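You operate a simulated robot arm through the tools that you are given. There is no shell and no other tool.

The job below is to be done with a simulated robot arm. You get a single attempt, and the scene is never put back.

JOB
Switch the monitor on, press the space bar and move the pen it names to hole three.
Fine: then press the teal button once and switch the monitor off again.

Only the result counts: the job must be done as asked and must still hold three seconds after the hand-in. Knocking over, shifting, dropping, spilling or breaking anything else fails it.

ROBOT AND FRAMES
A 6-joint arm with a two-finger parallel gripper, fixed in place. Base frame: the origin is at the foot of the arm, x ahead of it, y to its left, z up; the work surface is at about z = 0.763. Units: m, rad, N and s.
With the tool pointing down near the work surface it reaches from about 0.24 to 0.64 m from the base axis. Its first joint turns from -1.152 to 1.152 rad. Payload 2.7 kg.
Tool frame: the origin (TCP) lies between the finger pads and is the grasp point; the fingertips stand 0.023 m ahead of it; z points along the fingers, y is the line along which they close. The gripper opens to 0.094 m. The fingers are 0.038 m wide and 0.01 m thick; the gripper's body (0.054 by 0.096 m) begins 0.039 m behind the TCP.
Orientation is that of the tool frame in the base frame, as a unit quaternion [w, x, y, z]. With the fingers straight down and closing along the base's y, the tool's x points along the base's -x, its y along +y and its z along -z.

CONTROLS
- The arm moves only by the tool nudge_tool. Its argument "targets" is a list of rows, each a list of 3 entries, a list of its own where there are three numbers: the turn, a rotation vector about the base's x, y, z in rad, then the shift along the base's x, y, z in m, then the finger opening in m, from 0 to 0.094. In form: [[[wx, wy, wz], [dx, dy, dz], fingers], ...]. A call has 1 to 20 rows; each row shifts and turns the commanded pose from where the row before left it. Each row takes 0.2 s and may step no farther than 0.05 m and 0.15 rad from the row before; otherwise, or with a gripper value out of range, the whole call is refused. A pose out of reach is approached as far as the arm can. The call stops where the force on the tool passes 40 N (or 10 N more than at its start, if that is more) or the arm is blocked; 0.2 s more then pass. The fingers move at their own pace (about 0.045 m/s each) and stop on an object; they squeeze with about 25 N. The grip force told is the motor's: it shows also when the fingers shut on nothing. Time passes only in rows, and 0.2 s behind the last, so rows that do not move let the fingers close. It gives the time, the measured TCP pose, the force on the tool (base axes), the opening and the grip force at its end, in the units of the frame above (readings bear some noise), with the torque about the TCP (base axes, N m) and any sound that the robot's microphone picked up.
- Cameras (640 x 400 px; columns grow to the right, rows downward): "scene" is fixed at [0.0644, -0.422, 1.4074]; the picture's right is [0.87, -0.49, 0.00], its down [-0.27, -0.49, -0.83] and it looks along [0.40, 0.73, -0.56] (base axes); focal length 352 px, centre (320, 200). "wrist" rides on the gripper at [0.086, 0.016, -0.075] in the tool frame; the picture's right is [-0.18, 0.98, 0.00], its down [-0.58, -0.11, -0.81] and it looks along [-0.79, -0.15, 0.59] (tool axes); focal length 243 px, centre (320, 200).
- camera(camera): a new picture of that camera. No time passes.
- probe_pixels(camera, pixels): there is no depth. For up to 12 entries [column, row, z] of the newest picture of that camera ("zoom" is the newest enlarged one), the place [x, y] in the base frame at which the ray of that pixel passes the height z, good to about 0.002 m. No time passes.
- inspect(camera, box): a new picture of the part [left, top, right, bottom] of that camera's present view, enlarged. No time passes.
- hand_in(): hands the job in; it is judged then, once.

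Leave the gripper open and the arm clear of the work at the hand-in unless told otherwise.

The tools are called after ">>>" by a JSON object that holds its "method" and its "body". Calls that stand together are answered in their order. nudge_tool: Moves the arm, as the interface text tells. Its arguments: {"type":"object","properties":{"targets":{"type":"array"}},"required":["targets"]} The other tools are called the same way: camera (camera) takes a picture; probe_pixels (camera, pixels) gives the place at which the rays of pixels pass given heights; inspect (camera, box) takes an enlarged picture of a part of a camera's view; hand_in () hands the job in.

At the start:

```text
time_s: 0.0
tcp_pos: [0.3748, 0.0674, 1.0472]
ee_rot: [0.001, -0.001, 1.0, 0.0]
ft_force: [-0.8, -0.3, 0.7]
moment: [0.0, -0.02, -0.02]
gripper_width: 0.0937
grip_force: 0.1
```

scene: 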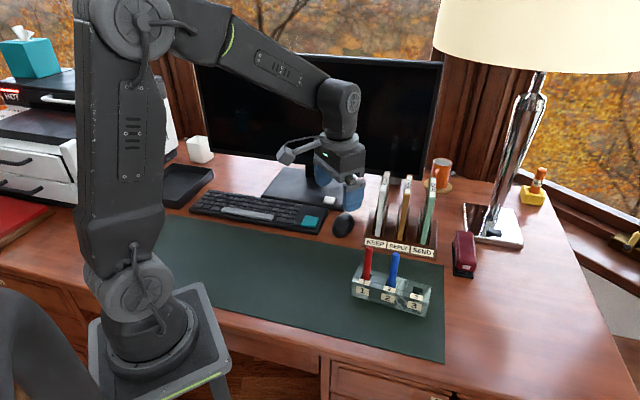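
wrist: 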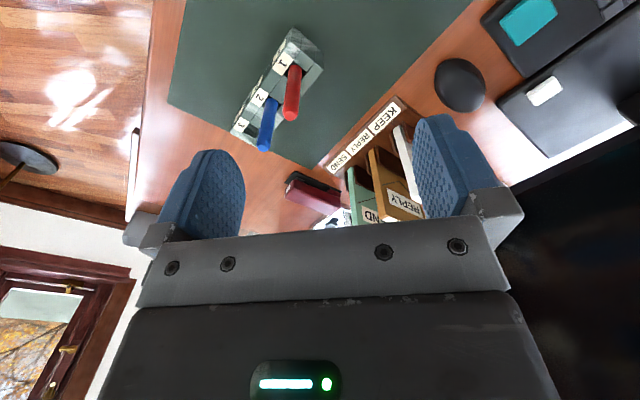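

I see the desk with keyboard, monitor, a pen holder with a red pen in hole 1 and a blue pen in hole 2, and hole 3 empty. I'll look closer at the monitor base, keyboard and pen holder before moving.

>>> {"method": "inspect", "body": {"camera": "scene", "box": [180, 130, 380, 255]}}

>>> {"method": "inspect", "body": {"camera": "scene", "box": [330, 220, 460, 330]}}

>>> {"method": "inspect", "body": {"camera": "wrist", "box": [420, 0, 640, 140]}}

```text
3.20 times, centred on (280, 192) of scene
```

zoom: 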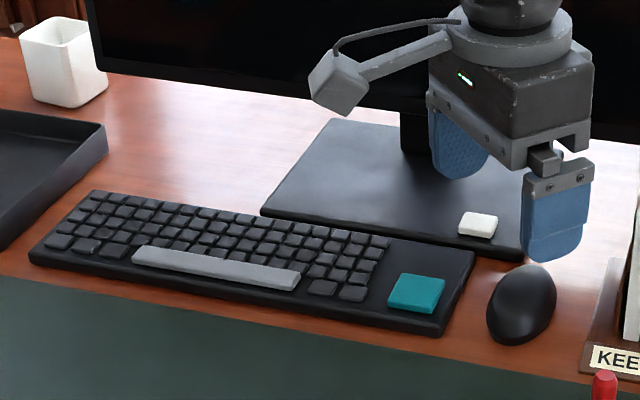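

```text
3.64 times, centred on (395, 275) of scene
```

zoom: 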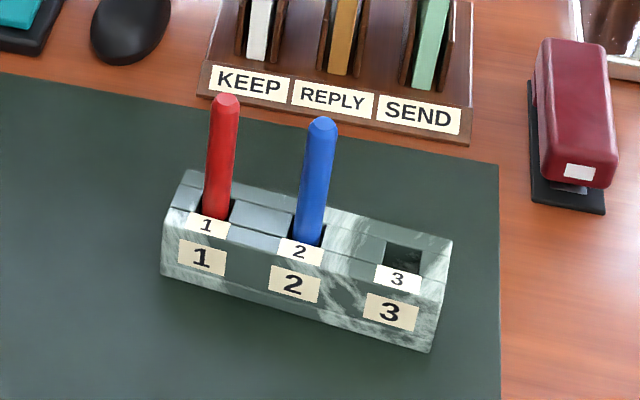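

```text
2.86 times, centred on (530, 70) of wrist
```

zoom: 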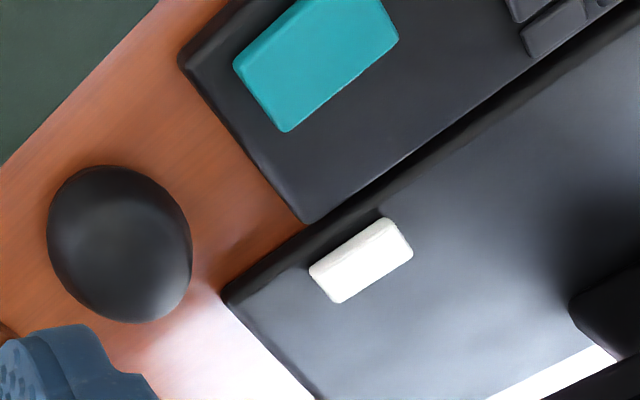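

The white key at about scene (329,200) on the monitor's foot looks like the power button; the space bar is at (247,214), the teal button at (310,222), and hole 3 at (418,291). I'll probe these at plausible heights from both cameras.

>>> {"method": "probe_pixels", "body": {"camera": "scene", "pixels": [[329.4, 200, 0.775], [329.4, 200, 0.785], [310.3, 221.6, 0.78], [310.3, 221.6, 0.79], [247.2, 213.8, 0.78], [247.2, 213.8, 0.79], [417.8, 291.2, 0.8], [417.8, 291.2, 0.81], [392.3, 286.5, 0.8], [366.4, 279.1, 0.8], [395.8, 253.6, 0.88], [369.2, 247.5, 0.88]]}}

>>> {"method": "probe_pixels", "body": {"camera": "wrist", "pixels": [[544, 91, 0.775], [544, 91, 0.785], [529, 22, 0.78], [529, 22, 0.79], [265, 146, 0.88], [265, 146, 0.86], [290, 115, 0.88], [290, 115, 0.86], [272, 103, 0.8], [295, 70, 0.8]]}}

```text
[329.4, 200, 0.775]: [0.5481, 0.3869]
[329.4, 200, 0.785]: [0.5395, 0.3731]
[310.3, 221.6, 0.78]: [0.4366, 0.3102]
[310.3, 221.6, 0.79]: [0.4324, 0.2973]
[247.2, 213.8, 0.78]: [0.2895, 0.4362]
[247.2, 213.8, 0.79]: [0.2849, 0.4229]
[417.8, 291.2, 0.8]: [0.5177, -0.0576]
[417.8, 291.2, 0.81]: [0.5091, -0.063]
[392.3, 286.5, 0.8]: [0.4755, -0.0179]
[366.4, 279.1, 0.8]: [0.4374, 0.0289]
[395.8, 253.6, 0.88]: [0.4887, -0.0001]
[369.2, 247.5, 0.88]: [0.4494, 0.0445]
```

```text
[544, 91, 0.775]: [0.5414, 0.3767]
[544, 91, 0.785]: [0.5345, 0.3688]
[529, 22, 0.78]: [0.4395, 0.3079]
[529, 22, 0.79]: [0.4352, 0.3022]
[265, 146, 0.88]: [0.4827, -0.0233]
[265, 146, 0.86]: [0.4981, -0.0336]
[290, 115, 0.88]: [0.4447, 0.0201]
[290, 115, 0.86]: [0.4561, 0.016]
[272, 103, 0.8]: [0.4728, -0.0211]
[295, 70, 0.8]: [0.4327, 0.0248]
```

The white button lies near the reach limit (about 0.65 m out). I'll map the monitor foot, the stand's neck, the keyboard corners and the mouse so I can keep clear of them.

>>> {"method": "probe_pixels", "body": {"camera": "scene", "pixels": [[284.7, 167.5, 0.78], [261.9, 196.6, 0.78], [343, 208, 0.78], [309.7, 177, 0.78], [190, 207, 0.775], [328, 213, 0.775], [318, 233, 0.775], [343, 224, 0.78], [366, 245, 0.765], [436, 258, 0.765], [430, 190, 0.85], [206, 152, 0.85]]}}

>>> {"method": "inspect", "body": {"camera": "scene", "box": [190, 50, 450, 212]}}

```text
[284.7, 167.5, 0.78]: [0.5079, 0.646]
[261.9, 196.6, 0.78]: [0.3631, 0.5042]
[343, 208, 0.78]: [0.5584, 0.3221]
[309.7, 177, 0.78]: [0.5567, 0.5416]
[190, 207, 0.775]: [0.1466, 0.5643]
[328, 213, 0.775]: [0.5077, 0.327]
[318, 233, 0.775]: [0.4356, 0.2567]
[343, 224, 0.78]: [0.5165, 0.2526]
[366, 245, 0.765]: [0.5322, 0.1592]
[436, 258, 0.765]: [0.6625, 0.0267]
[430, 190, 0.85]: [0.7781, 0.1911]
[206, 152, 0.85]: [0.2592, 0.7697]
```

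```text
2.46 times, centred on (320, 131) of scene
```

zoom: 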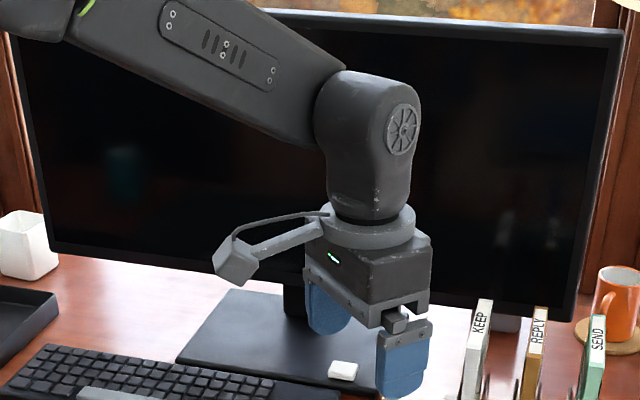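

The keyboard and monitor run along roughly the same diagonal, about -35° to -45°. I'll close the fingers and turn the tool -0.75 rad, so the finger width lies along the button and space bar. Then I'll move to a viewpoint near (0.47, 0.32, 0.95).

>>> {"method": "nudge_tool", "body": {"targets": [[[0, 0, -0.107], [0.0136, 0.0361, -0.0139], 0], [[0, 0, -0.107], [0.0136, 0.0361, -0.0139], 0], [[0, 0, -0.107], [0.0136, 0.0361, -0.0139], 0], [[0, 0, -0.107], [0.0136, 0.0361, -0.0139], 0], [[0, 0, -0.107], [0.0136, 0.0361, -0.0139], 0], [[0, 0, -0.107], [0.0136, 0.0361, -0.0139], 0], [[0, 0, -0.107], [0.0136, 0.0361, -0.0139], 0], [[0, 0, 0], [0, 0, 0], 0]]}}

>>> {"method": "camera", "body": {"camera": "wrist"}}

>>> {"method": "camera", "body": {"camera": "scene"}}

```text
time_s: 1.8
tcp_pos: [0.4707, 0.3207, 0.9489]
ee_rot: [0.0, 0.366, 0.931, 0.0]
ft_force: [0.1, -0.9, 0.0]
moment: [0.0, 0.0, 0.01]
gripper_width: 0.0
grip_force: 25.7
```

```text
taken
```

wrist: 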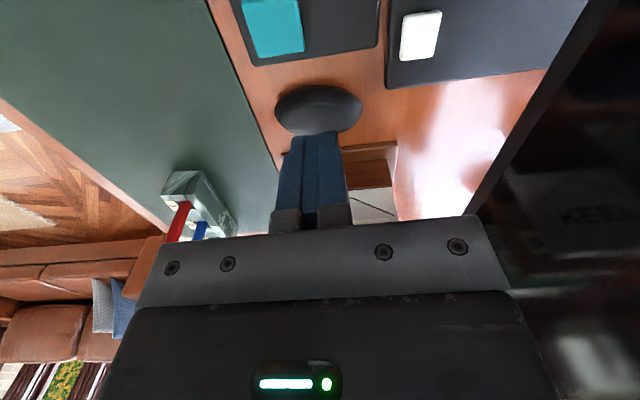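

```text
taken
```

scene: 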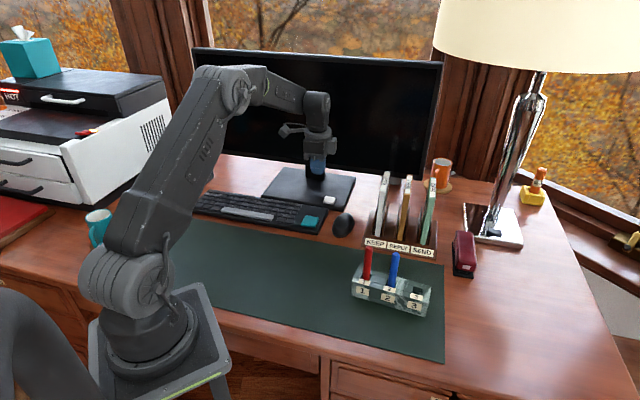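

The white button is at wrist (420,36) and the teal one at (272,27). I'll probe both, plus the button corners.

>>> {"method": "inspect", "body": {"camera": "wrist", "box": [220, 0, 480, 160]}}

>>> {"method": "probe_pixels", "body": {"camera": "wrist", "pixels": [[420, 36, 0.775], [420, 36, 0.785], [420, 36, 0.795], [404, 12, 0.785], [442, 12, 0.785], [438, 62, 0.785], [400, 62, 0.785], [388, 88, 0.775], [272, 27, 0.78], [272, 27, 0.79]]}}

>>> {"method": "inspect", "body": {"camera": "scene", "box": [260, 160, 370, 240]}}

```text
2.46 times, centred on (350, 80) of wrist
```

zoom: 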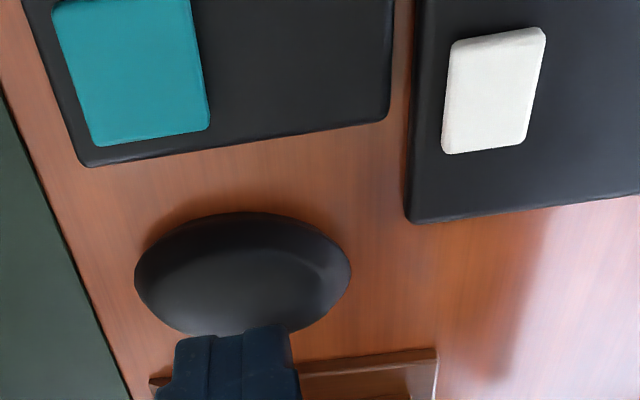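

```text
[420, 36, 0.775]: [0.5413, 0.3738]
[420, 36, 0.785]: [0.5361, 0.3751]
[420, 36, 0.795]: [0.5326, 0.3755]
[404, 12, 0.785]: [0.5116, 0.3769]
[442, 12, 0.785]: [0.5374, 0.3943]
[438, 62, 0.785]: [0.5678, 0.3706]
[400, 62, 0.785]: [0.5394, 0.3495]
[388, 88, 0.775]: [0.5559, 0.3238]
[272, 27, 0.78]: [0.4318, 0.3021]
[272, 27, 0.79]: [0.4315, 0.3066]
```

```text
5.00 times, centred on (315, 200) of scene
```

zoom: 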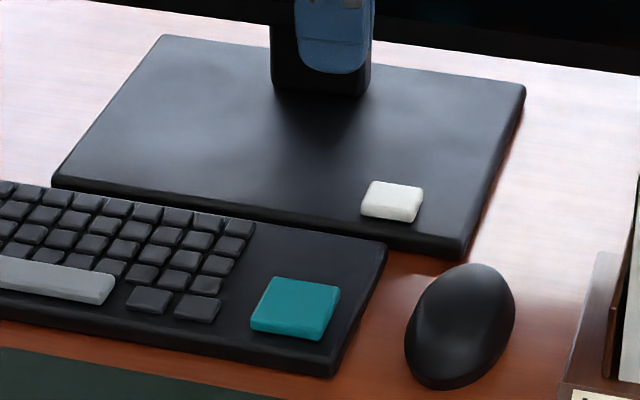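

The white button's top centre is about (0.538, 0.375, 0.785), 0.656 m from the base axis. I'll tilt the tool 0.3 rad outward about the finger-width axis to gain reach and hover above it at TCP (0.537, 0.374, 0.86).

>>> {"method": "nudge_tool", "body": {"targets": [[[0.055, -0.051, 0], [0.0166, 0.0133, -0.018], 0], [[0.055, -0.051, 0], [0.0166, 0.0133, -0.018], 0], [[0.055, -0.051, 0], [0.0166, 0.0133, -0.018], 0], [[0.055, -0.051, 0], [0.0166, 0.0133, -0.018], 0], [[0, 0, 0], [0, 0, -0.017], 0], [[0, 0, 0], [0, 0, 0], 0]]}}

>>> {"method": "camera", "body": {"camera": "wrist"}}

>>> {"method": "inspect", "body": {"camera": "scene", "box": [260, 130, 400, 240]}}

```text
time_s: 3.2
tcp_pos: [0.5352, 0.374, 0.8601]
ee_rot: [0.056, 0.361, 0.92, 0.139]
ft_force: [-0.4, 0.0, -0.3]
moment: [0.01, -0.02, 0.03]
gripper_width: 0.0
grip_force: 25.5
```

```text
taken
```

wrist: 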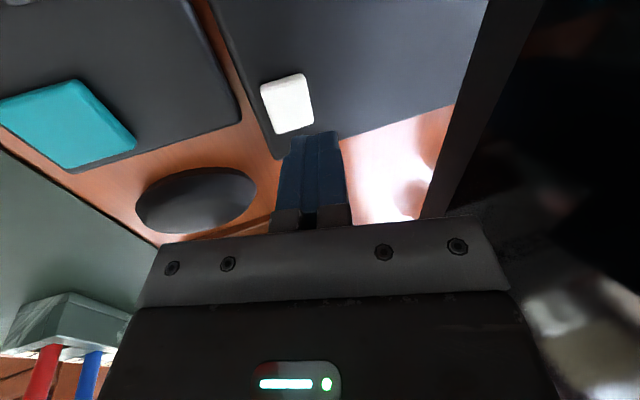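

```text
3.64 times, centred on (330, 185) of scene
```

zoom: 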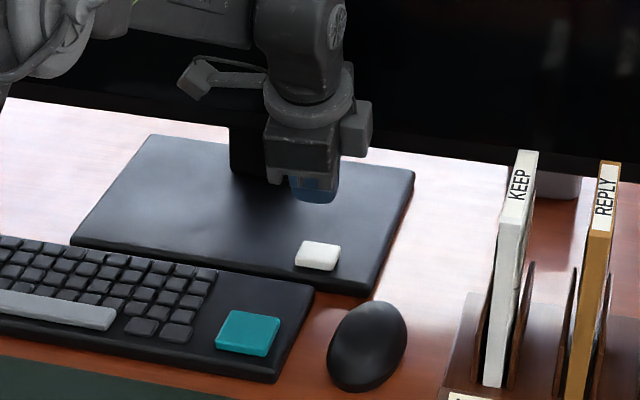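

The fingers hover above and behind the button, which is at about wrist (288,103). I'll probe it once more from here.

>>> {"method": "inspect", "body": {"camera": "wrist", "box": [220, 50, 380, 150]}}

>>> {"method": "probe_pixels", "body": {"camera": "wrist", "pixels": [[289, 101, 0.78], [289, 101, 0.785], [289, 101, 0.79], [281, 158, 0.775]]}}

```text
4.00 times, centred on (300, 100) of wrist
```

zoom: 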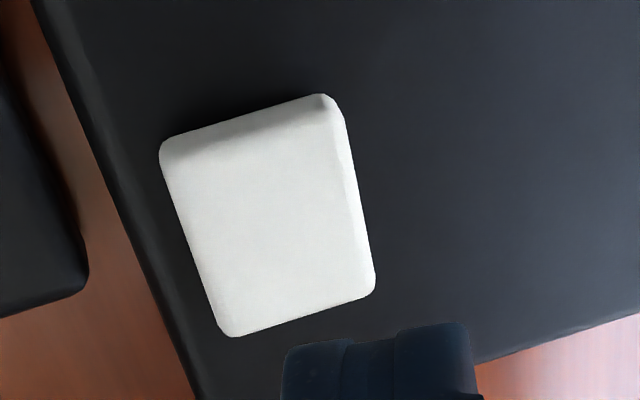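

```text
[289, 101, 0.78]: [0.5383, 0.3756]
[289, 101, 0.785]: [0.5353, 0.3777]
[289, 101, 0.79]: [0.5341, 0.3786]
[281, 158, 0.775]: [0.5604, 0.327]
```

The button centre is confirmed near (0.536, 0.376, 0.784). I'll shift a little to centre the contact edge and go down to just above the button.

>>> {"method": "nudge_tool", "body": {"targets": [[[0, 0, 0], [0.002, 0.003, -0.015], 0], [[0, 0, 0], [0.001, 0.0, -0.015], 0], [[0, 0, 0], [0, 0, -0.012], 0], [[0, 0, 0], [0, 0, -0.004], 0], [[0, 0, 0], [0, 0, 0], 0]]}}

>>> {"method": "inspect", "body": {"camera": "scene", "box": [280, 150, 380, 220]}}

>>> {"method": "inspect", "body": {"camera": "wrist", "box": [240, 80, 400, 200]}}

```text
time_s: 4.4
tcp_pos: [0.5395, 0.3784, 0.8152]
ee_rot: [0.055, 0.361, 0.921, 0.139]
ft_force: [0.6, -1.1, 0.1]
moment: [-0.03, 0.01, 0.01]
gripper_width: 0.0
grip_force: 24.9
```

```text
5.71 times, centred on (330, 185) of scene
```

zoom: 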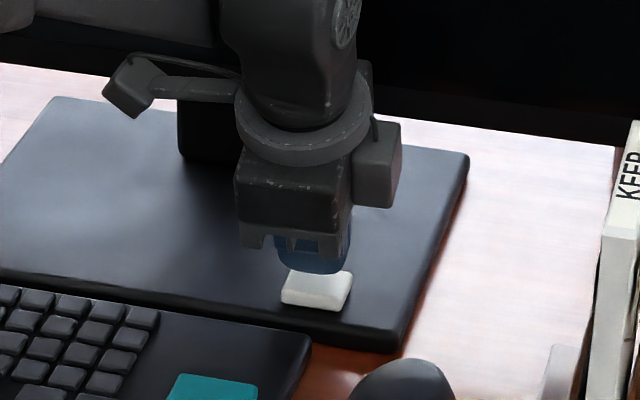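

```text
3.33 times, centred on (320, 140) of wrist
```

zoom: 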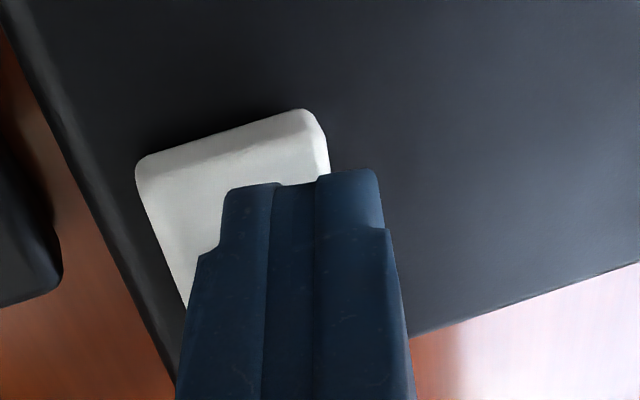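

The fingertips are about 5 mm above the button and slightly toward its far side. I'll shift about 3–4 mm toward the button's middle and press in small steps.

>>> {"method": "nudge_tool", "body": {"targets": [[[0, 0, 0], [-0.004, -0.002, 0], 0], [[0, 0, 0], [0, 0, -0.003], 0], [[0, 0, 0], [0, 0, -0.002], 0], [[0, 0, 0], [0, 0, -0.002], 0]]}}

>>> {"method": "camera", "body": {"camera": "scene"}}

```text
time_s: 5.4
tcp_pos: [0.5364, 0.3749, 0.8071]
ee_rot: [0.056, 0.362, 0.92, 0.139]
ft_force: [-1.1, -0.9, 3.1]
moment: [0.03, -0.02, 0.01]
gripper_width: 0.0001
grip_force: 25.4
heard: click
```

```text
taken
```

scene: 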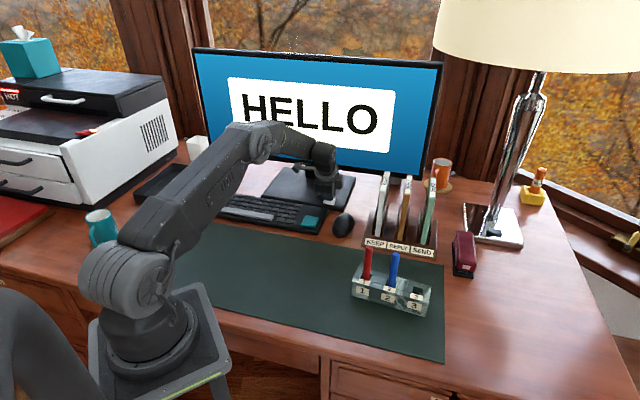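

I heard a click and the screen now shows "HELLO", so the monitor is on. I'll lift off straight, undo the tilt, and move to above the space bar near (0.295, 0.425).

>>> {"method": "nudge_tool", "body": {"targets": [[[0, 0, 0], [0, 0, 0.02], 0], [[0, 0, 0], [0, 0, 0.04], 0], [[-0.055, 0.051, 0], [-0.01, -0.01, 0.04], 0], [[-0.055, 0.051, 0], [-0.03, 0.0, 0.01], 0], [[-0.055, 0.051, 0], [-0.04, 0.012, 0], 0], [[-0.055, 0.051, 0], [-0.04, 0.012, 0], 0], [[0, 0, 0], [-0.04, 0.012, 0], 0], [[0, 0, 0], [-0.04, 0.012, 0], 0], [[0, 0, 0], [-0.04, 0.012, 0], 0], [[0, 0, 0], [0, 0, 0], 0]]}}

>>> {"method": "camera", "body": {"camera": "wrist"}}

>>> {"method": "camera", "body": {"camera": "scene"}}

```text
time_s: 7.6
tcp_pos: [0.2946, 0.4235, 0.918]
ee_rot: [0.0, 0.365, 0.931, 0.0]
ft_force: [-0.2, 1.3, 0.2]
moment: [0.0, -0.01, 0.02]
gripper_width: 0.0
grip_force: 25.2
```

```text
taken
```

wrist: 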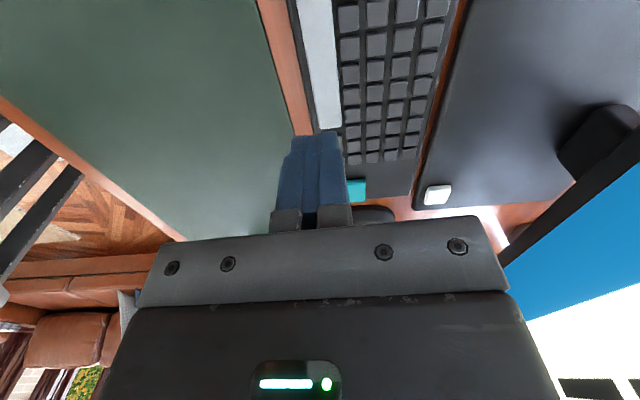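

```text
taken
```

scene: 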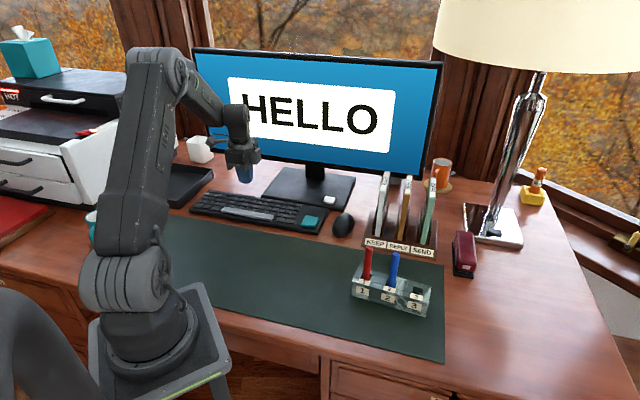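

The space bar is the pale strip from wrist (315,0) down to (330,125). I'll probe its edges.

>>> {"method": "inspect", "body": {"camera": "wrist", "box": [240, 0, 400, 150]}}

>>> {"method": "probe_pixels", "body": {"camera": "wrist", "pixels": [[330, 127, 0.785], [330, 127, 0.79], [316, 128, 0.785], [342, 124, 0.785], [315, 5, 0.785], [298, 5, 0.785], [333, 5, 0.785], [322, 60, 0.785], [305, 60, 0.785], [338, 60, 0.785]]}}

>>> {"method": "inspect", "body": {"camera": "scene", "box": [180, 160, 330, 250]}}

```text
2.67 times, centred on (320, 75) of wrist
```

zoom: 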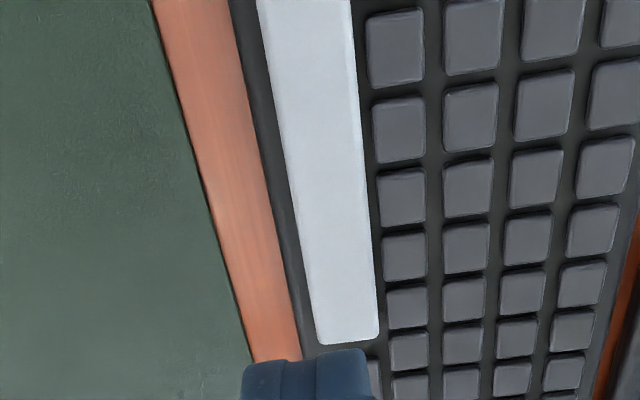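

```text
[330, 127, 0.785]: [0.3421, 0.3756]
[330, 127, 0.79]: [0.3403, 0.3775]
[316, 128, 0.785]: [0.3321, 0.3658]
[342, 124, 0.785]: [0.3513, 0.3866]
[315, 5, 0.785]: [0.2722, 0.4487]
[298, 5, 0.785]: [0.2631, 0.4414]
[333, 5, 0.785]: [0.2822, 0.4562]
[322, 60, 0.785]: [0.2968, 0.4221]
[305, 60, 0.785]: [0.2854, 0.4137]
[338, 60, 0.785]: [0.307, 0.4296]
```

```text
4.27 times, centred on (255, 205) of scene
```

zoom: 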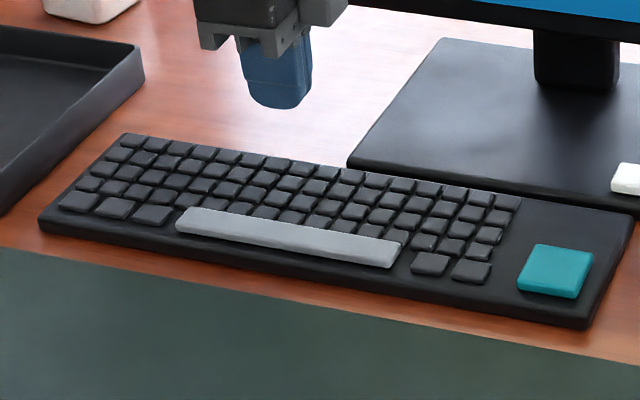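

The bar runs at -46° and is about 25 mm deep, with its centre line through (0.297, 0.422). I'll turn the tool another -0.05 rad to match, bias about 1 mm to the front edge and go down to hover about 2 cm above it.

>>> {"method": "nudge_tool", "body": {"targets": [[[0, 0, -0.05], [-0.0005, -0.0005, -0.04], 0], [[0, 0, 0], [-0.0005, -0.0005, -0.035], 0], [[0, 0, 0], [0, 0, -0.018], 0], [[0, 0, 0], [0, 0, 0], 0]]}}

>>> {"method": "inspect", "body": {"camera": "wrist", "box": [220, 60, 420, 200]}}

>>> {"method": "inspect", "body": {"camera": "scene", "box": [200, 160, 300, 230]}}

```text
time_s: 8.6
tcp_pos: [0.2956, 0.4226, 0.8276]
ee_rot: [0.001, 0.388, 0.922, -0.001]
ft_force: [0.5, -0.4, -0.1]
moment: [0.0, -0.01, -0.04]
gripper_width: 0.0
grip_force: 25.1
```

```text
2.86 times, centred on (320, 130) of wrist
```

zoom: 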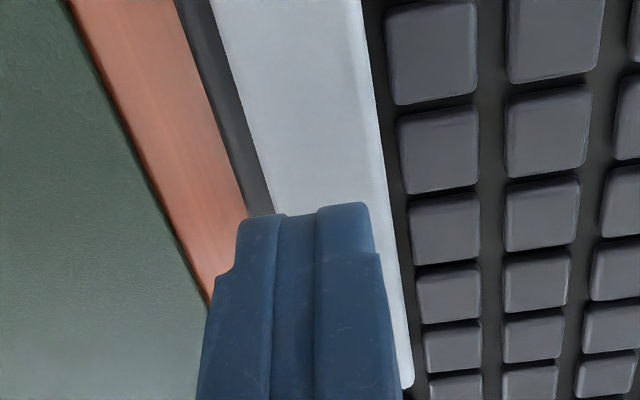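

```text
5.71 times, centred on (250, 195) of scene
```

zoom: 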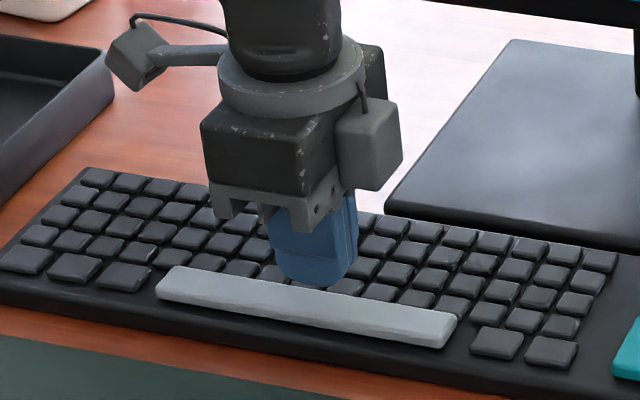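

The fingertips are centred over the bar. I'll press down in small steps.

>>> {"method": "nudge_tool", "body": {"targets": [[[0, 0, 0], [0, 0, -0.012], 0], [[0, 0, 0], [0, 0, -0.003], 0], [[0, 0, 0], [0, 0, -0.002], 0], [[0, 0, 0], [0, 0, 0], 0]]}}

>>> {"method": "camera", "body": {"camera": "scene"}}

```text
time_s: 9.6
tcp_pos: [0.2956, 0.425, 0.8086]
ee_rot: [0.0, 0.388, 0.922, 0.0]
ft_force: [0.3, 0.8, 0.1]
moment: [0.0, 0.01, -0.01]
gripper_width: 0.0
grip_force: 25.5
```

```text
taken
```

scene: 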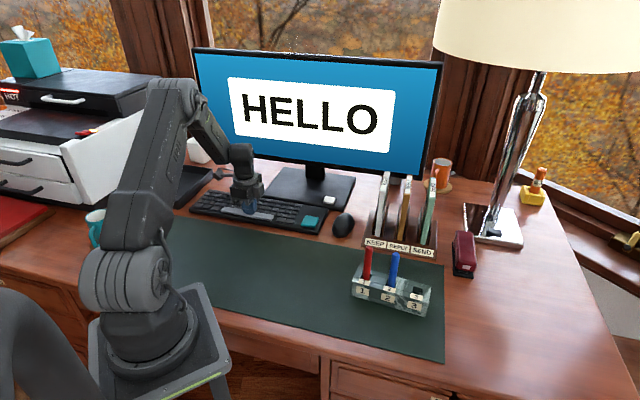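

No contact or click yet at TCP z 0.8086. I'll keep pressing 2 mm at a time.

>>> {"method": "nudge_tool", "body": {"targets": [[[0, 0, 0], [0, 0, -0.002], 0], [[0, 0, 0], [0, 0, -0.002], 0]]}}

>>> {"method": "inspect", "body": {"camera": "wrist", "box": [220, 60, 420, 200]}}

>>> {"method": "camera", "body": {"camera": "scene"}}

```text
time_s: 10.2
tcp_pos: [0.2936, 0.4244, 0.8048]
ee_rot: [0.0, 0.388, 0.921, 0.0]
ft_force: [1.0, -2.7, 4.1]
moment: [0.0, 0.0, 0.01]
gripper_width: 0.0
grip_force: 24.9
heard: click
```

```text
2.86 times, centred on (320, 130) of wrist
```

zoom: 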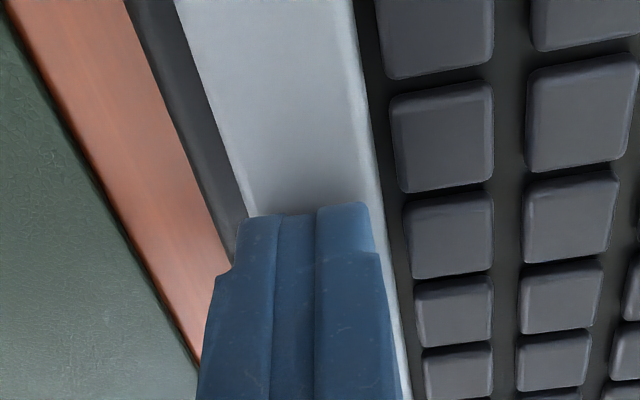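

```text
taken
```

scene: 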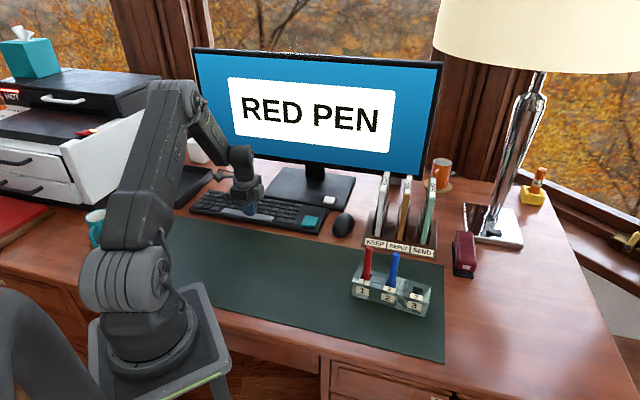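

The screen now says "RED PEN", so the red pen goes from hole 1 to hole 3. I'll lift off the space bar straight up and move to a viewpoint near the pen holder, opening the fingers on the way.

>>> {"method": "nudge_tool", "body": {"targets": [[[0, 0, 0], [0, 0, 0.02], 0], [[0, 0, 0], [0, 0, 0.045], 0], [[0, 0, 0], [0, 0, 0.045], 0.03], [[0, 0, 0], [0.011, -0.039, 0.01], 0.05], [[0, 0, 0], [0.011, -0.039, 0.01], 0.05], [[0, 0, 0], [0.011, -0.039, 0.01], 0.05], [[0, 0, 0], [0.011, -0.039, 0.01], 0.05], [[0, 0, 0], [0.011, -0.039, 0.01], 0.05], [[0, 0, 0], [0.011, -0.039, 0.01], 0.05], [[0, 0, 0], [0.011, -0.039, 0.005], 0.05], [[0, 0, 0], [0.011, -0.039, 0.005], 0.05], [[0, 0, 0], [0, 0, 0], 0.05]]}}

>>> {"method": "camera", "body": {"camera": "wrist"}}

>>> {"method": "camera", "body": {"camera": "scene"}}

```text
time_s: 12.8
tcp_pos: [0.3805, 0.1117, 0.9803]
ee_rot: [0.001, 0.388, 0.922, 0.001]
ft_force: [-0.4, 0.5, 0.4]
moment: [0.01, -0.01, 0.0]
gripper_width: 0.05
grip_force: 0.0
```

```text
taken
```

wrist: 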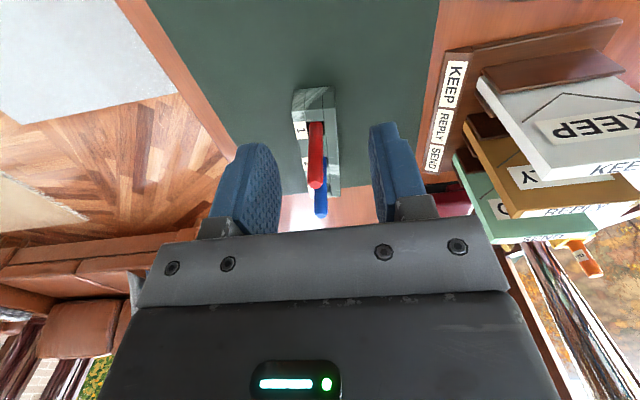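

```text
taken
```

scene: 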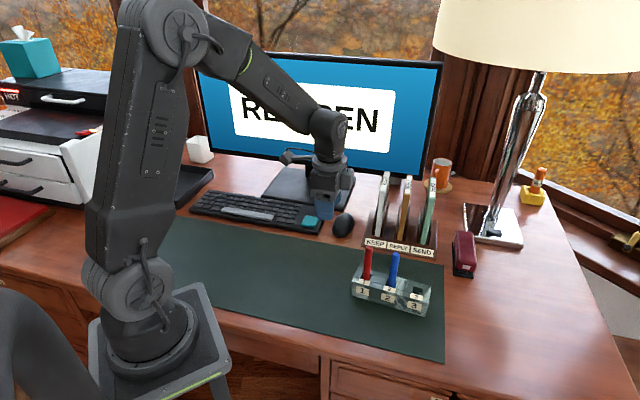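

The holder lies almost exactly along the tool's x-direction. I'll zoom in on it to find the pens' tops and the holder's top height.

>>> {"method": "inspect", "body": {"camera": "wrist", "box": [260, 70, 380, 230]}}

>>> {"method": "inspect", "body": {"camera": "scene", "box": [340, 230, 445, 325]}}

```text
2.50 times, centred on (320, 150) of wrist
```

zoom: 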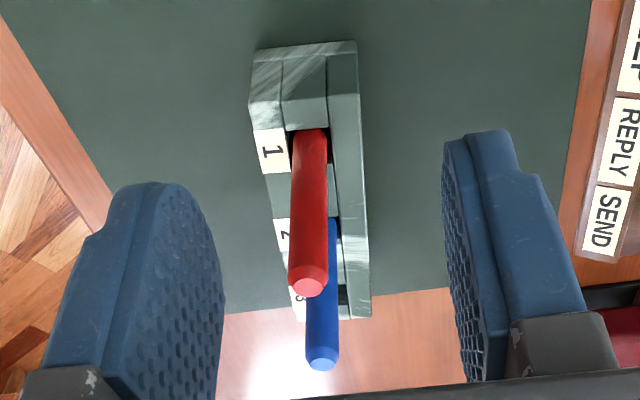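

```text
4.21 times, centred on (392, 278) of scene
```

zoom: 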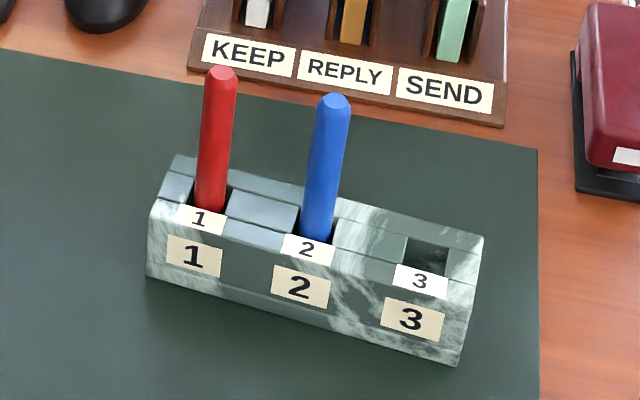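

Now I'll triangulate the pen tops, the hole line and the holder top from both cameras.

>>> {"method": "probe_pixels", "body": {"camera": "scene", "pixels": [[368.7, 247.6, 0.86], [368.7, 247.6, 0.88], [368.7, 247.6, 0.9], [395.6, 254.2, 0.86], [395.6, 254.2, 0.88], [395.6, 254.2, 0.9], [365.9, 279.7, 0.8], [365.9, 279.7, 0.81], [391.5, 287, 0.8], [391.5, 287, 0.81], [417.4, 291.1, 0.8], [417.4, 291.1, 0.81]]}}

>>> {"method": "probe_pixels", "body": {"camera": "wrist", "pixels": [[315.2, 184.8, 0.86], [315.2, 184.8, 0.88], [315.2, 184.8, 0.9], [320.8, 214.8, 0.88], [320.8, 214.8, 0.86], [316.8, 126, 0.8], [316.8, 126, 0.81], [325, 88.5, 0.81], [325, 88.5, 0.8]]}}

```text
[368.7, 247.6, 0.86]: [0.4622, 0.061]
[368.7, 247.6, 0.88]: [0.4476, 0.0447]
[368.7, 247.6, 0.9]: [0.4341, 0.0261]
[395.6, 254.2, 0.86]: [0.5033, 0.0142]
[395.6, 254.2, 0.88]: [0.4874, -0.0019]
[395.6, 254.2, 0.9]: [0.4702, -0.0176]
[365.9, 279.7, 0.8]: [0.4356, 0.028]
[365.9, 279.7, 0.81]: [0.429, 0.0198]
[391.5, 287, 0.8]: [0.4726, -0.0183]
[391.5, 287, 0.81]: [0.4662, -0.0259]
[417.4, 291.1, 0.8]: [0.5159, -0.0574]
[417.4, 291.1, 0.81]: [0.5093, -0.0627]
```

```text
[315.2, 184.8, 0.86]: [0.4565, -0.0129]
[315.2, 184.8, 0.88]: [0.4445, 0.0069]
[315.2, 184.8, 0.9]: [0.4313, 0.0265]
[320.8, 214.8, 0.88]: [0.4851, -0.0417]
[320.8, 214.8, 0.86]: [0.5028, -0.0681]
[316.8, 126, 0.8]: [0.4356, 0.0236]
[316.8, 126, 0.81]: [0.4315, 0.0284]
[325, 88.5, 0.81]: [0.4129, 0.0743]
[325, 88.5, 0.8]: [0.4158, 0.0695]
```

The red pen stands upright at about (0.434, 0.026) with its top at z≈0.90, and the blue one at (0.469, -0.017). Hole 3 is less certain, so before grasping I'll move at height along the row to look down on it.

>>> {"method": "nudge_tool", "body": {"targets": [[[0, 0, 0], [0.024, -0.0334, 0], 0.05], [[0, 0, 0], [0.024, -0.0334, 0], 0.05], [[0, 0, 0], [0.024, -0.0334, 0], 0.05], [[0, 0, 0], [0.024, -0.0334, 0], 0.05], [[0, 0, 0], [0.024, -0.0334, 0], 0.05], [[0, 0, 0], [0, 0, 0], 0.05]]}}

>>> {"method": "camera", "body": {"camera": "wrist"}}

>>> {"method": "inspect", "body": {"camera": "wrist", "box": [240, 0, 400, 100]}}

```text
time_s: 14.2
tcp_pos: [0.505, -0.0543, 0.9834]
ee_rot: [0.001, 0.388, 0.921, 0.0]
ft_force: [-0.8, 0.4, -0.1]
moment: [0.02, 0.01, 0.02]
gripper_width: 0.0502
grip_force: 0.0
```

```text
taken
```

wrist: 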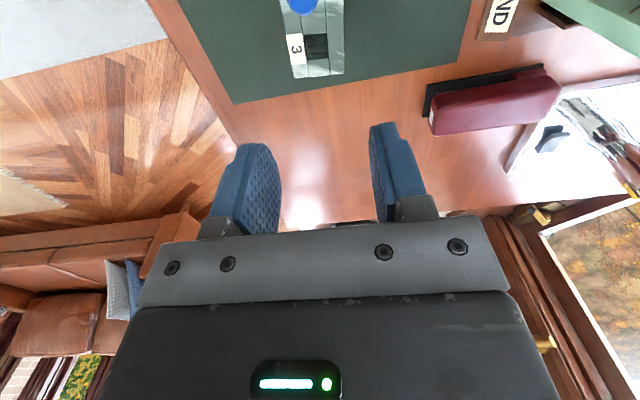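

```text
4.00 times, centred on (320, 50) of wrist
```

zoom: 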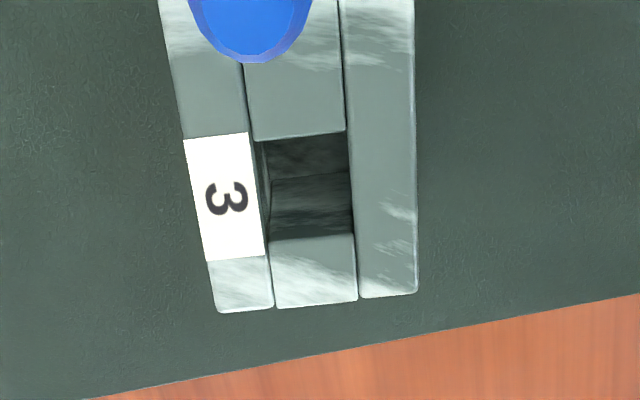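

Hole 3 is clear in the zoom: a square with corners near (257,142), (345,132), (353,235) and (270,240). I'll probe those corners and the holder's end corners on its top plane.

>>> {"method": "probe_pixels", "body": {"camera": "zoom", "pixels": [[306, 187, 0.795], [306, 187, 0.8], [306, 187, 0.805], [306, 187, 0.81], [257, 142, 0.803], [345, 132, 0.803], [353, 235, 0.803], [270, 240, 0.803], [417, 293, 0.803], [218, 312, 0.803], [250, 62, 0.9], [300, 10, 0.9]]}}

>>> {"method": "inspect", "body": {"camera": "scene", "box": [390, 270, 440, 320]}}

```text
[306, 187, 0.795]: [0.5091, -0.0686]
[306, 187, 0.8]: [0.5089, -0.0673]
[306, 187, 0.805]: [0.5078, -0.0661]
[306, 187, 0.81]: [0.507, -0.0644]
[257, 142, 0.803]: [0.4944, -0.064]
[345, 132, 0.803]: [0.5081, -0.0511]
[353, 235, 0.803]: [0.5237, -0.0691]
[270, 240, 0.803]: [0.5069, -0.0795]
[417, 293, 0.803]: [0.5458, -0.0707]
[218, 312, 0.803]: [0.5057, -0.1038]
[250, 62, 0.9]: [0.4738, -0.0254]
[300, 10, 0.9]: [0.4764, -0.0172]
```

```text
8.00 times, centred on (415, 295) of scene
```

zoom: 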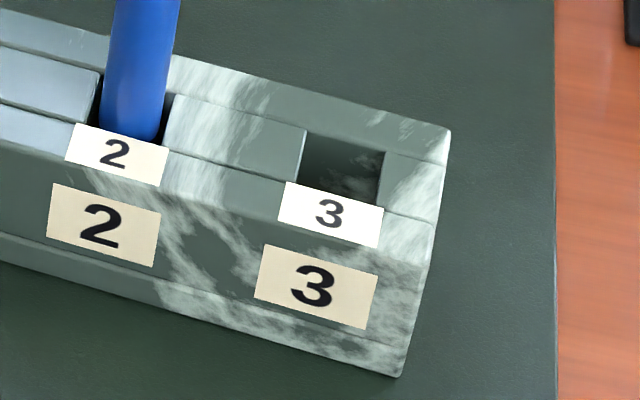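

The holder top is at about z≈0.811, hole 3 is near (0.508, -0.064), and the row runs at about -50°. I'll turn the tool -0.084 rad to match the row and hover over the red pen at about (0.434, 0.026, 0.963).

>>> {"method": "nudge_tool", "body": {"targets": [[[0, 0, -0.028], [-0.0228, 0.0272, -0.007], 0.05], [[0, 0, -0.028], [-0.0228, 0.0272, -0.007], 0.05], [[0, 0, -0.028], [-0.0228, 0.0273, -0.007], 0.05], [[0, 0, 0], [0, 0, 0], 0.05]]}}

>>> {"method": "inspect", "body": {"camera": "wrist", "box": [220, 0, 420, 200]}}

>>> {"method": "camera", "body": {"camera": "wrist"}}

>>> {"method": "inspect", "body": {"camera": "scene", "box": [320, 180, 450, 320]}}

```text
time_s: 15.2
tcp_pos: [0.4345, 0.0266, 0.9596]
ee_rot: [0.001, 0.426, 0.905, 0.0]
ft_force: [-0.1, 0.3, -0.3]
moment: [-0.02, 0.0, 0.03]
gripper_width: 0.0498
grip_force: 0.1
```

```text
2.00 times, centred on (320, 100) of wrist
```

zoom: 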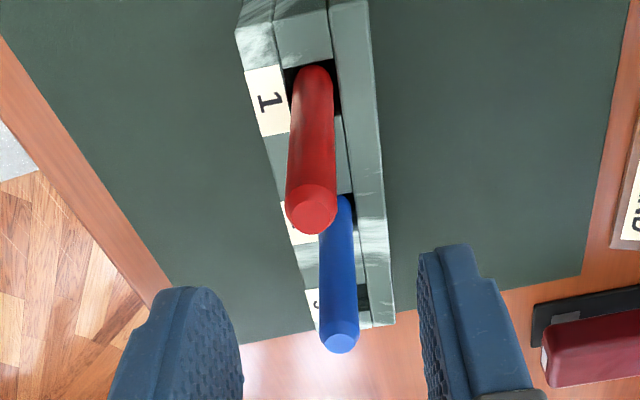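

```text
taken
```

wrist: 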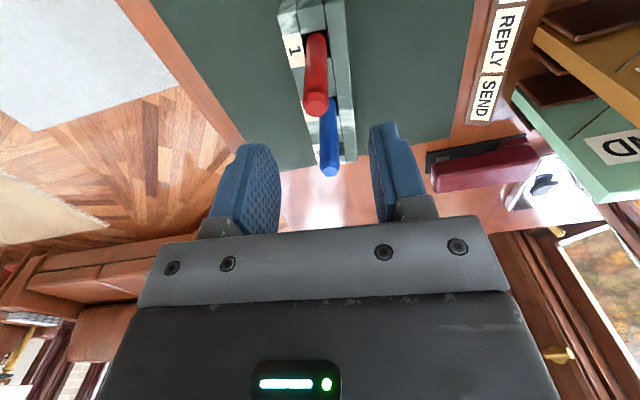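

```text
2.86 times, centred on (385, 250) of scene
```

zoom: 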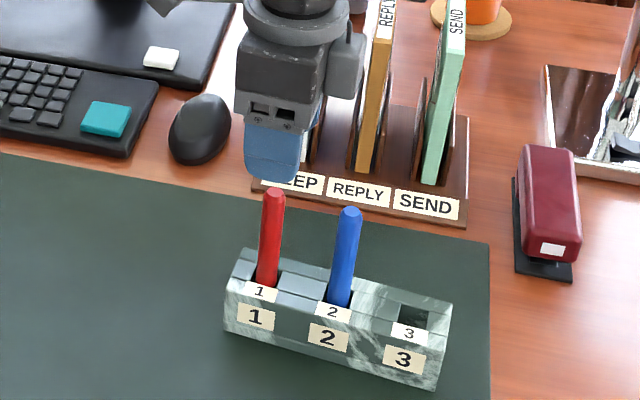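

The camera suggests the pen axis sits about 3 mm to the near side of the grip centre. I'll probe its top to check before lowering.

>>> {"method": "probe_pixels", "body": {"camera": "wrist", "pixels": [[315.5, 104.5, 0.9], [315.5, 104.5, 0.895], [320, 106.5, 0.9], [330.5, 171, 0.9], [316.5, 38, 0.815], [316.5, 38, 0.811]]}}

>>> {"method": "inspect", "body": {"camera": "wrist", "box": [270, 10, 370, 120]}}

```text
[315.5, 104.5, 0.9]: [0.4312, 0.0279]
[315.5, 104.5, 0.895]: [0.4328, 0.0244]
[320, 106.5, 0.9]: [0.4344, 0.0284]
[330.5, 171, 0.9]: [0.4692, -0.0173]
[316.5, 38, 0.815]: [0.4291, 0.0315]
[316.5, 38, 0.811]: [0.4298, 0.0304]
```

```text
3.64 times, centred on (320, 65) of wrist
```

zoom: 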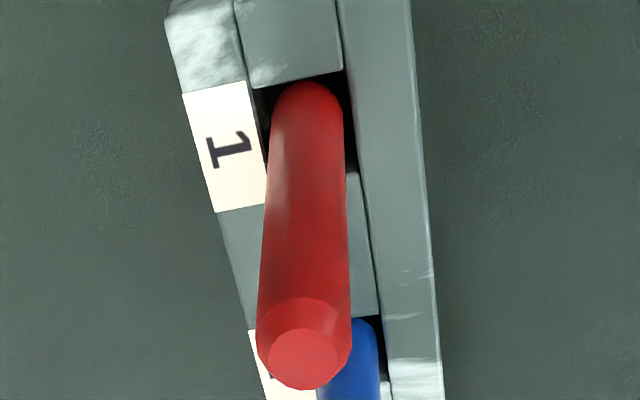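

The pen fits its hole with about 2 mm clearance each side. I'll shift about 2.5 mm toward the pen axis and lower the open fingers around it to TCP z≈0.868, where the tips stay above the holder and the body stays above the pen top.

>>> {"method": "nudge_tool", "body": {"targets": [[[0, 0, 0], [-0.0025, -0.0005, 0], 0.05], [[0, 0, 0], [0, 0, -0.025], 0.05], [[0, 0, 0], [0, 0, -0.025], 0.05], [[0, 0, 0], [0, 0, -0.025], 0.05], [[0, 0, 0], [0, 0, -0.02], 0.05], [[0, 0, 0], [0, 0, 0], 0.05]]}}

>>> {"method": "inspect", "body": {"camera": "wrist", "box": [220, 50, 420, 240]}}

>>> {"method": "inspect", "body": {"camera": "scene", "box": [330, 200, 440, 320]}}

```text
time_s: 16.6
tcp_pos: [0.4325, 0.0235, 0.8665]
ee_rot: [0.001, 0.427, 0.904, 0.0]
ft_force: [0.9, 0.1, 0.3]
moment: [0.01, -0.04, -0.01]
gripper_width: 0.0502
grip_force: 0.0
```

```text
2.11 times, centred on (320, 145) of wrist
```

zoom: 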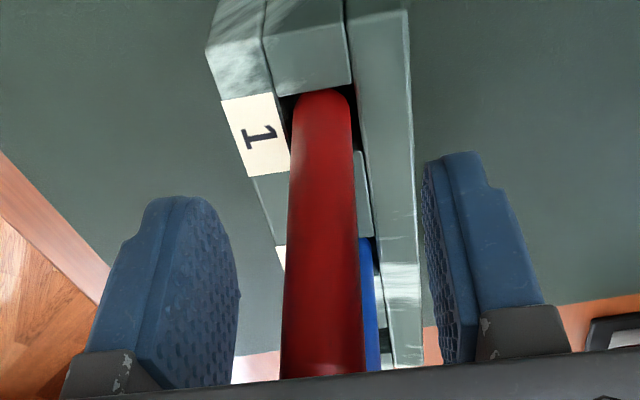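

```text
3.33 times, centred on (385, 260) of scene
```

zoom: 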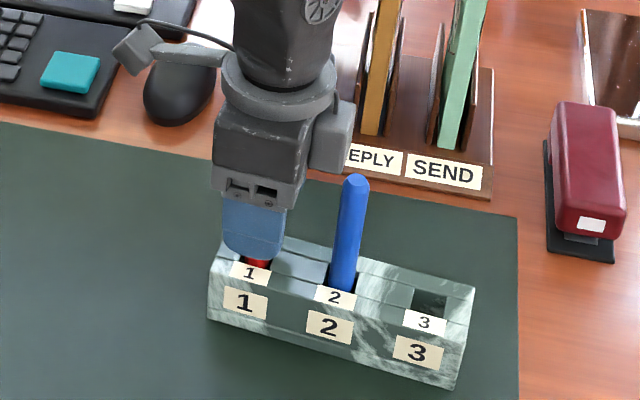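

The pen sits centred between the pads (column ~321). I'll close the fingers on it without moving the arm.

>>> {"method": "nudge_tool", "body": {"targets": [[[0, 0, 0], [0, 0, 0], 0.035], [[0, 0, 0], [0, 0, 0], 0.025], [[0, 0, 0], [0, 0, 0], 0.018], [[0, 0, 0], [0, 0, 0], 0.01], [[0, 0, 0], [0, 0, 0], 0.0], [[0, 0, 0], [0, 0, 0], 0.0]]}}

>>> {"method": "inspect", "body": {"camera": "wrist", "box": [220, 50, 420, 240]}}

```text
time_s: 18.0
tcp_pos: [0.4329, 0.024, 0.8665]
ee_rot: [0.0, 0.427, 0.904, 0.0]
ft_force: [-0.8, -0.2, 2.4]
moment: [-0.09, 0.07, 0.01]
gripper_width: 0.0154
grip_force: 24.9
```

```text
2.11 times, centred on (320, 145) of wrist
```

zoom: 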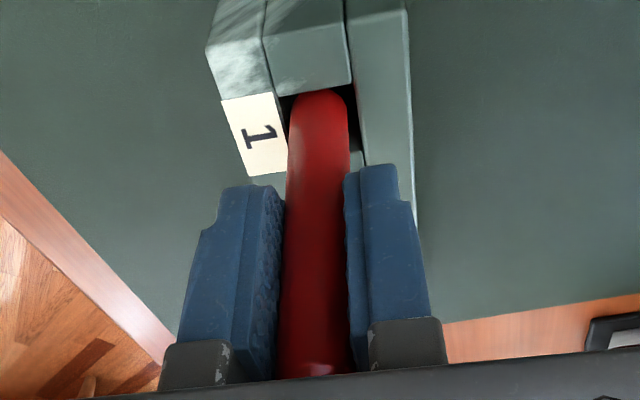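

The pen is gripped (opening 15.4 mm, forces small). I'll lift it straight up 80 mm and check it.

>>> {"method": "nudge_tool", "body": {"targets": [[[0, 0, 0], [0, 0, 0.008], 0], [[0, 0, 0], [0, 0, 0.012], 0], [[0, 0, 0], [0, 0, 0.02], 0], [[0, 0, 0], [0, 0, 0.02], 0], [[0, 0, 0], [0, 0, 0.02], 0], [[0, 0, 0], [0, 0, 0], 0], [[0, 0, 0], [0, 0, 0], 0]]}}

>>> {"method": "inspect", "body": {"camera": "wrist", "box": [240, 0, 400, 140]}}

>>> {"method": "inspect", "body": {"camera": "scene", "box": [330, 180, 450, 320]}}

```text
time_s: 19.6
tcp_pos: [0.4307, 0.025, 0.945]
ee_rot: [0.001, 0.426, 0.905, 0.0]
ft_force: [-0.1, -0.5, 0.4]
moment: [-0.02, 0.01, -0.01]
gripper_width: 0.016
grip_force: 24.6
```

```text
2.86 times, centred on (320, 70) of wrist
```

zoom: 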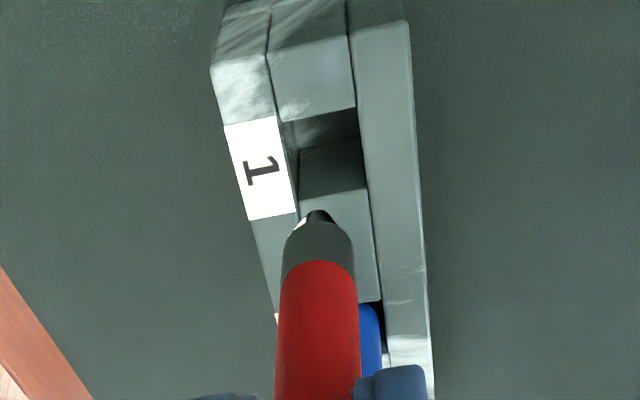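

```text
2.86 times, centred on (390, 250) of scene
```

zoom: 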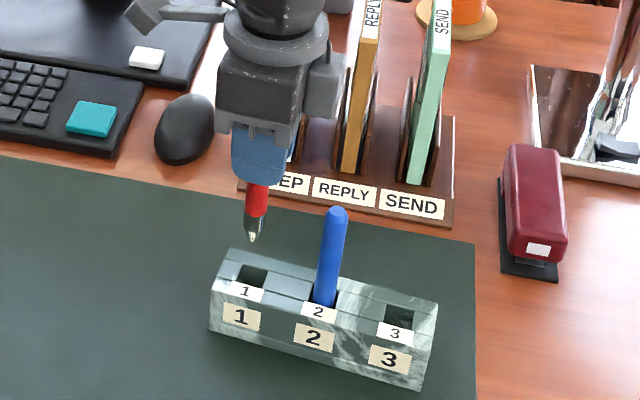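

The pen is held straight, with its tapered tip clear of the holder. I'll probe the now-empty hole 1 in this same view, so I can work out the displacement to hole 3 from matching views.

>>> {"method": "probe_pixels", "body": {"camera": "wrist", "pixels": [[321.7, 53.6, 0.811], [306, 51.8, 0.811], [332.2, 46.6, 0.811], [336.4, 76, 0.811], [313, 78, 0.811]]}}

>>> {"method": "inspect", "body": {"camera": "scene", "box": [350, 255, 440, 320]}}

```text
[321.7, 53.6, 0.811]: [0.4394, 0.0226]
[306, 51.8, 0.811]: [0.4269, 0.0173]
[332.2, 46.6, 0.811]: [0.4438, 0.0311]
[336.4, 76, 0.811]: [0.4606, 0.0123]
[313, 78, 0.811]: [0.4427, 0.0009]
```

```text
6.15 times, centred on (395, 288) of scene
```

zoom: 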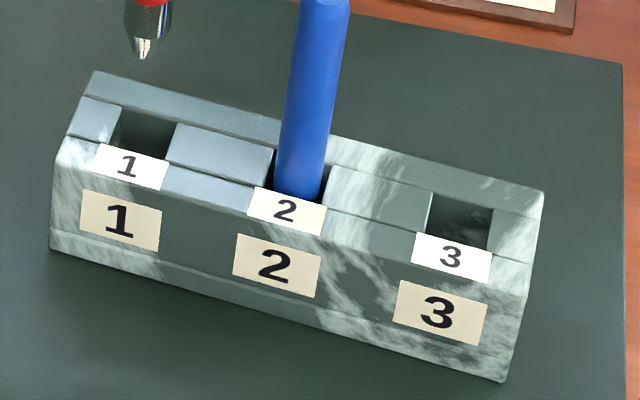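

Those probes used the previous full wrist picture, so they aren't valid for this pose. I'll take a fresh enlarged wrist view and probe on that instead.

>>> {"method": "inspect", "body": {"camera": "wrist", "box": [270, 0, 370, 100]}}

```text
4.00 times, centred on (320, 50) of wrist
```

zoom: 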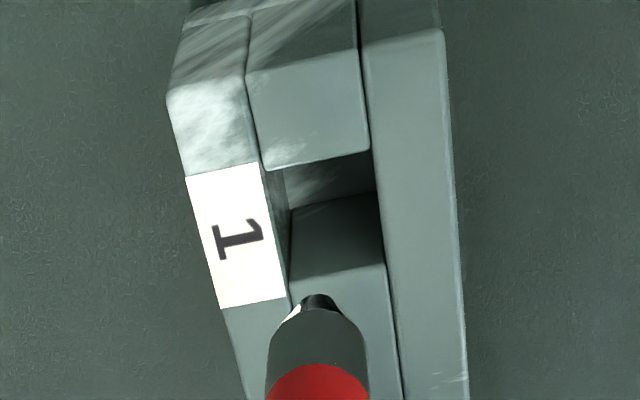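

Hole 1's mouth in this zoom has corners near (264,170), (371,152), (386,263) and (290,280), so its centre is about (328,216). I'll probe it here.

>>> {"method": "probe_pixels", "body": {"camera": "zoom", "pixels": [[327.8, 216.3, 0.811], [264, 170, 0.811], [371, 152, 0.811], [386, 263, 0.811], [290, 280, 0.811], [327.8, 216.3, 0.803]]}}

```text
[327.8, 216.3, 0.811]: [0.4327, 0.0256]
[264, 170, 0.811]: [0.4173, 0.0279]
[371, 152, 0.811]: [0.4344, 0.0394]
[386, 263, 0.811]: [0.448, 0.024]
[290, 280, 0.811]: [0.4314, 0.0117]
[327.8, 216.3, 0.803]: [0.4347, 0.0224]
```

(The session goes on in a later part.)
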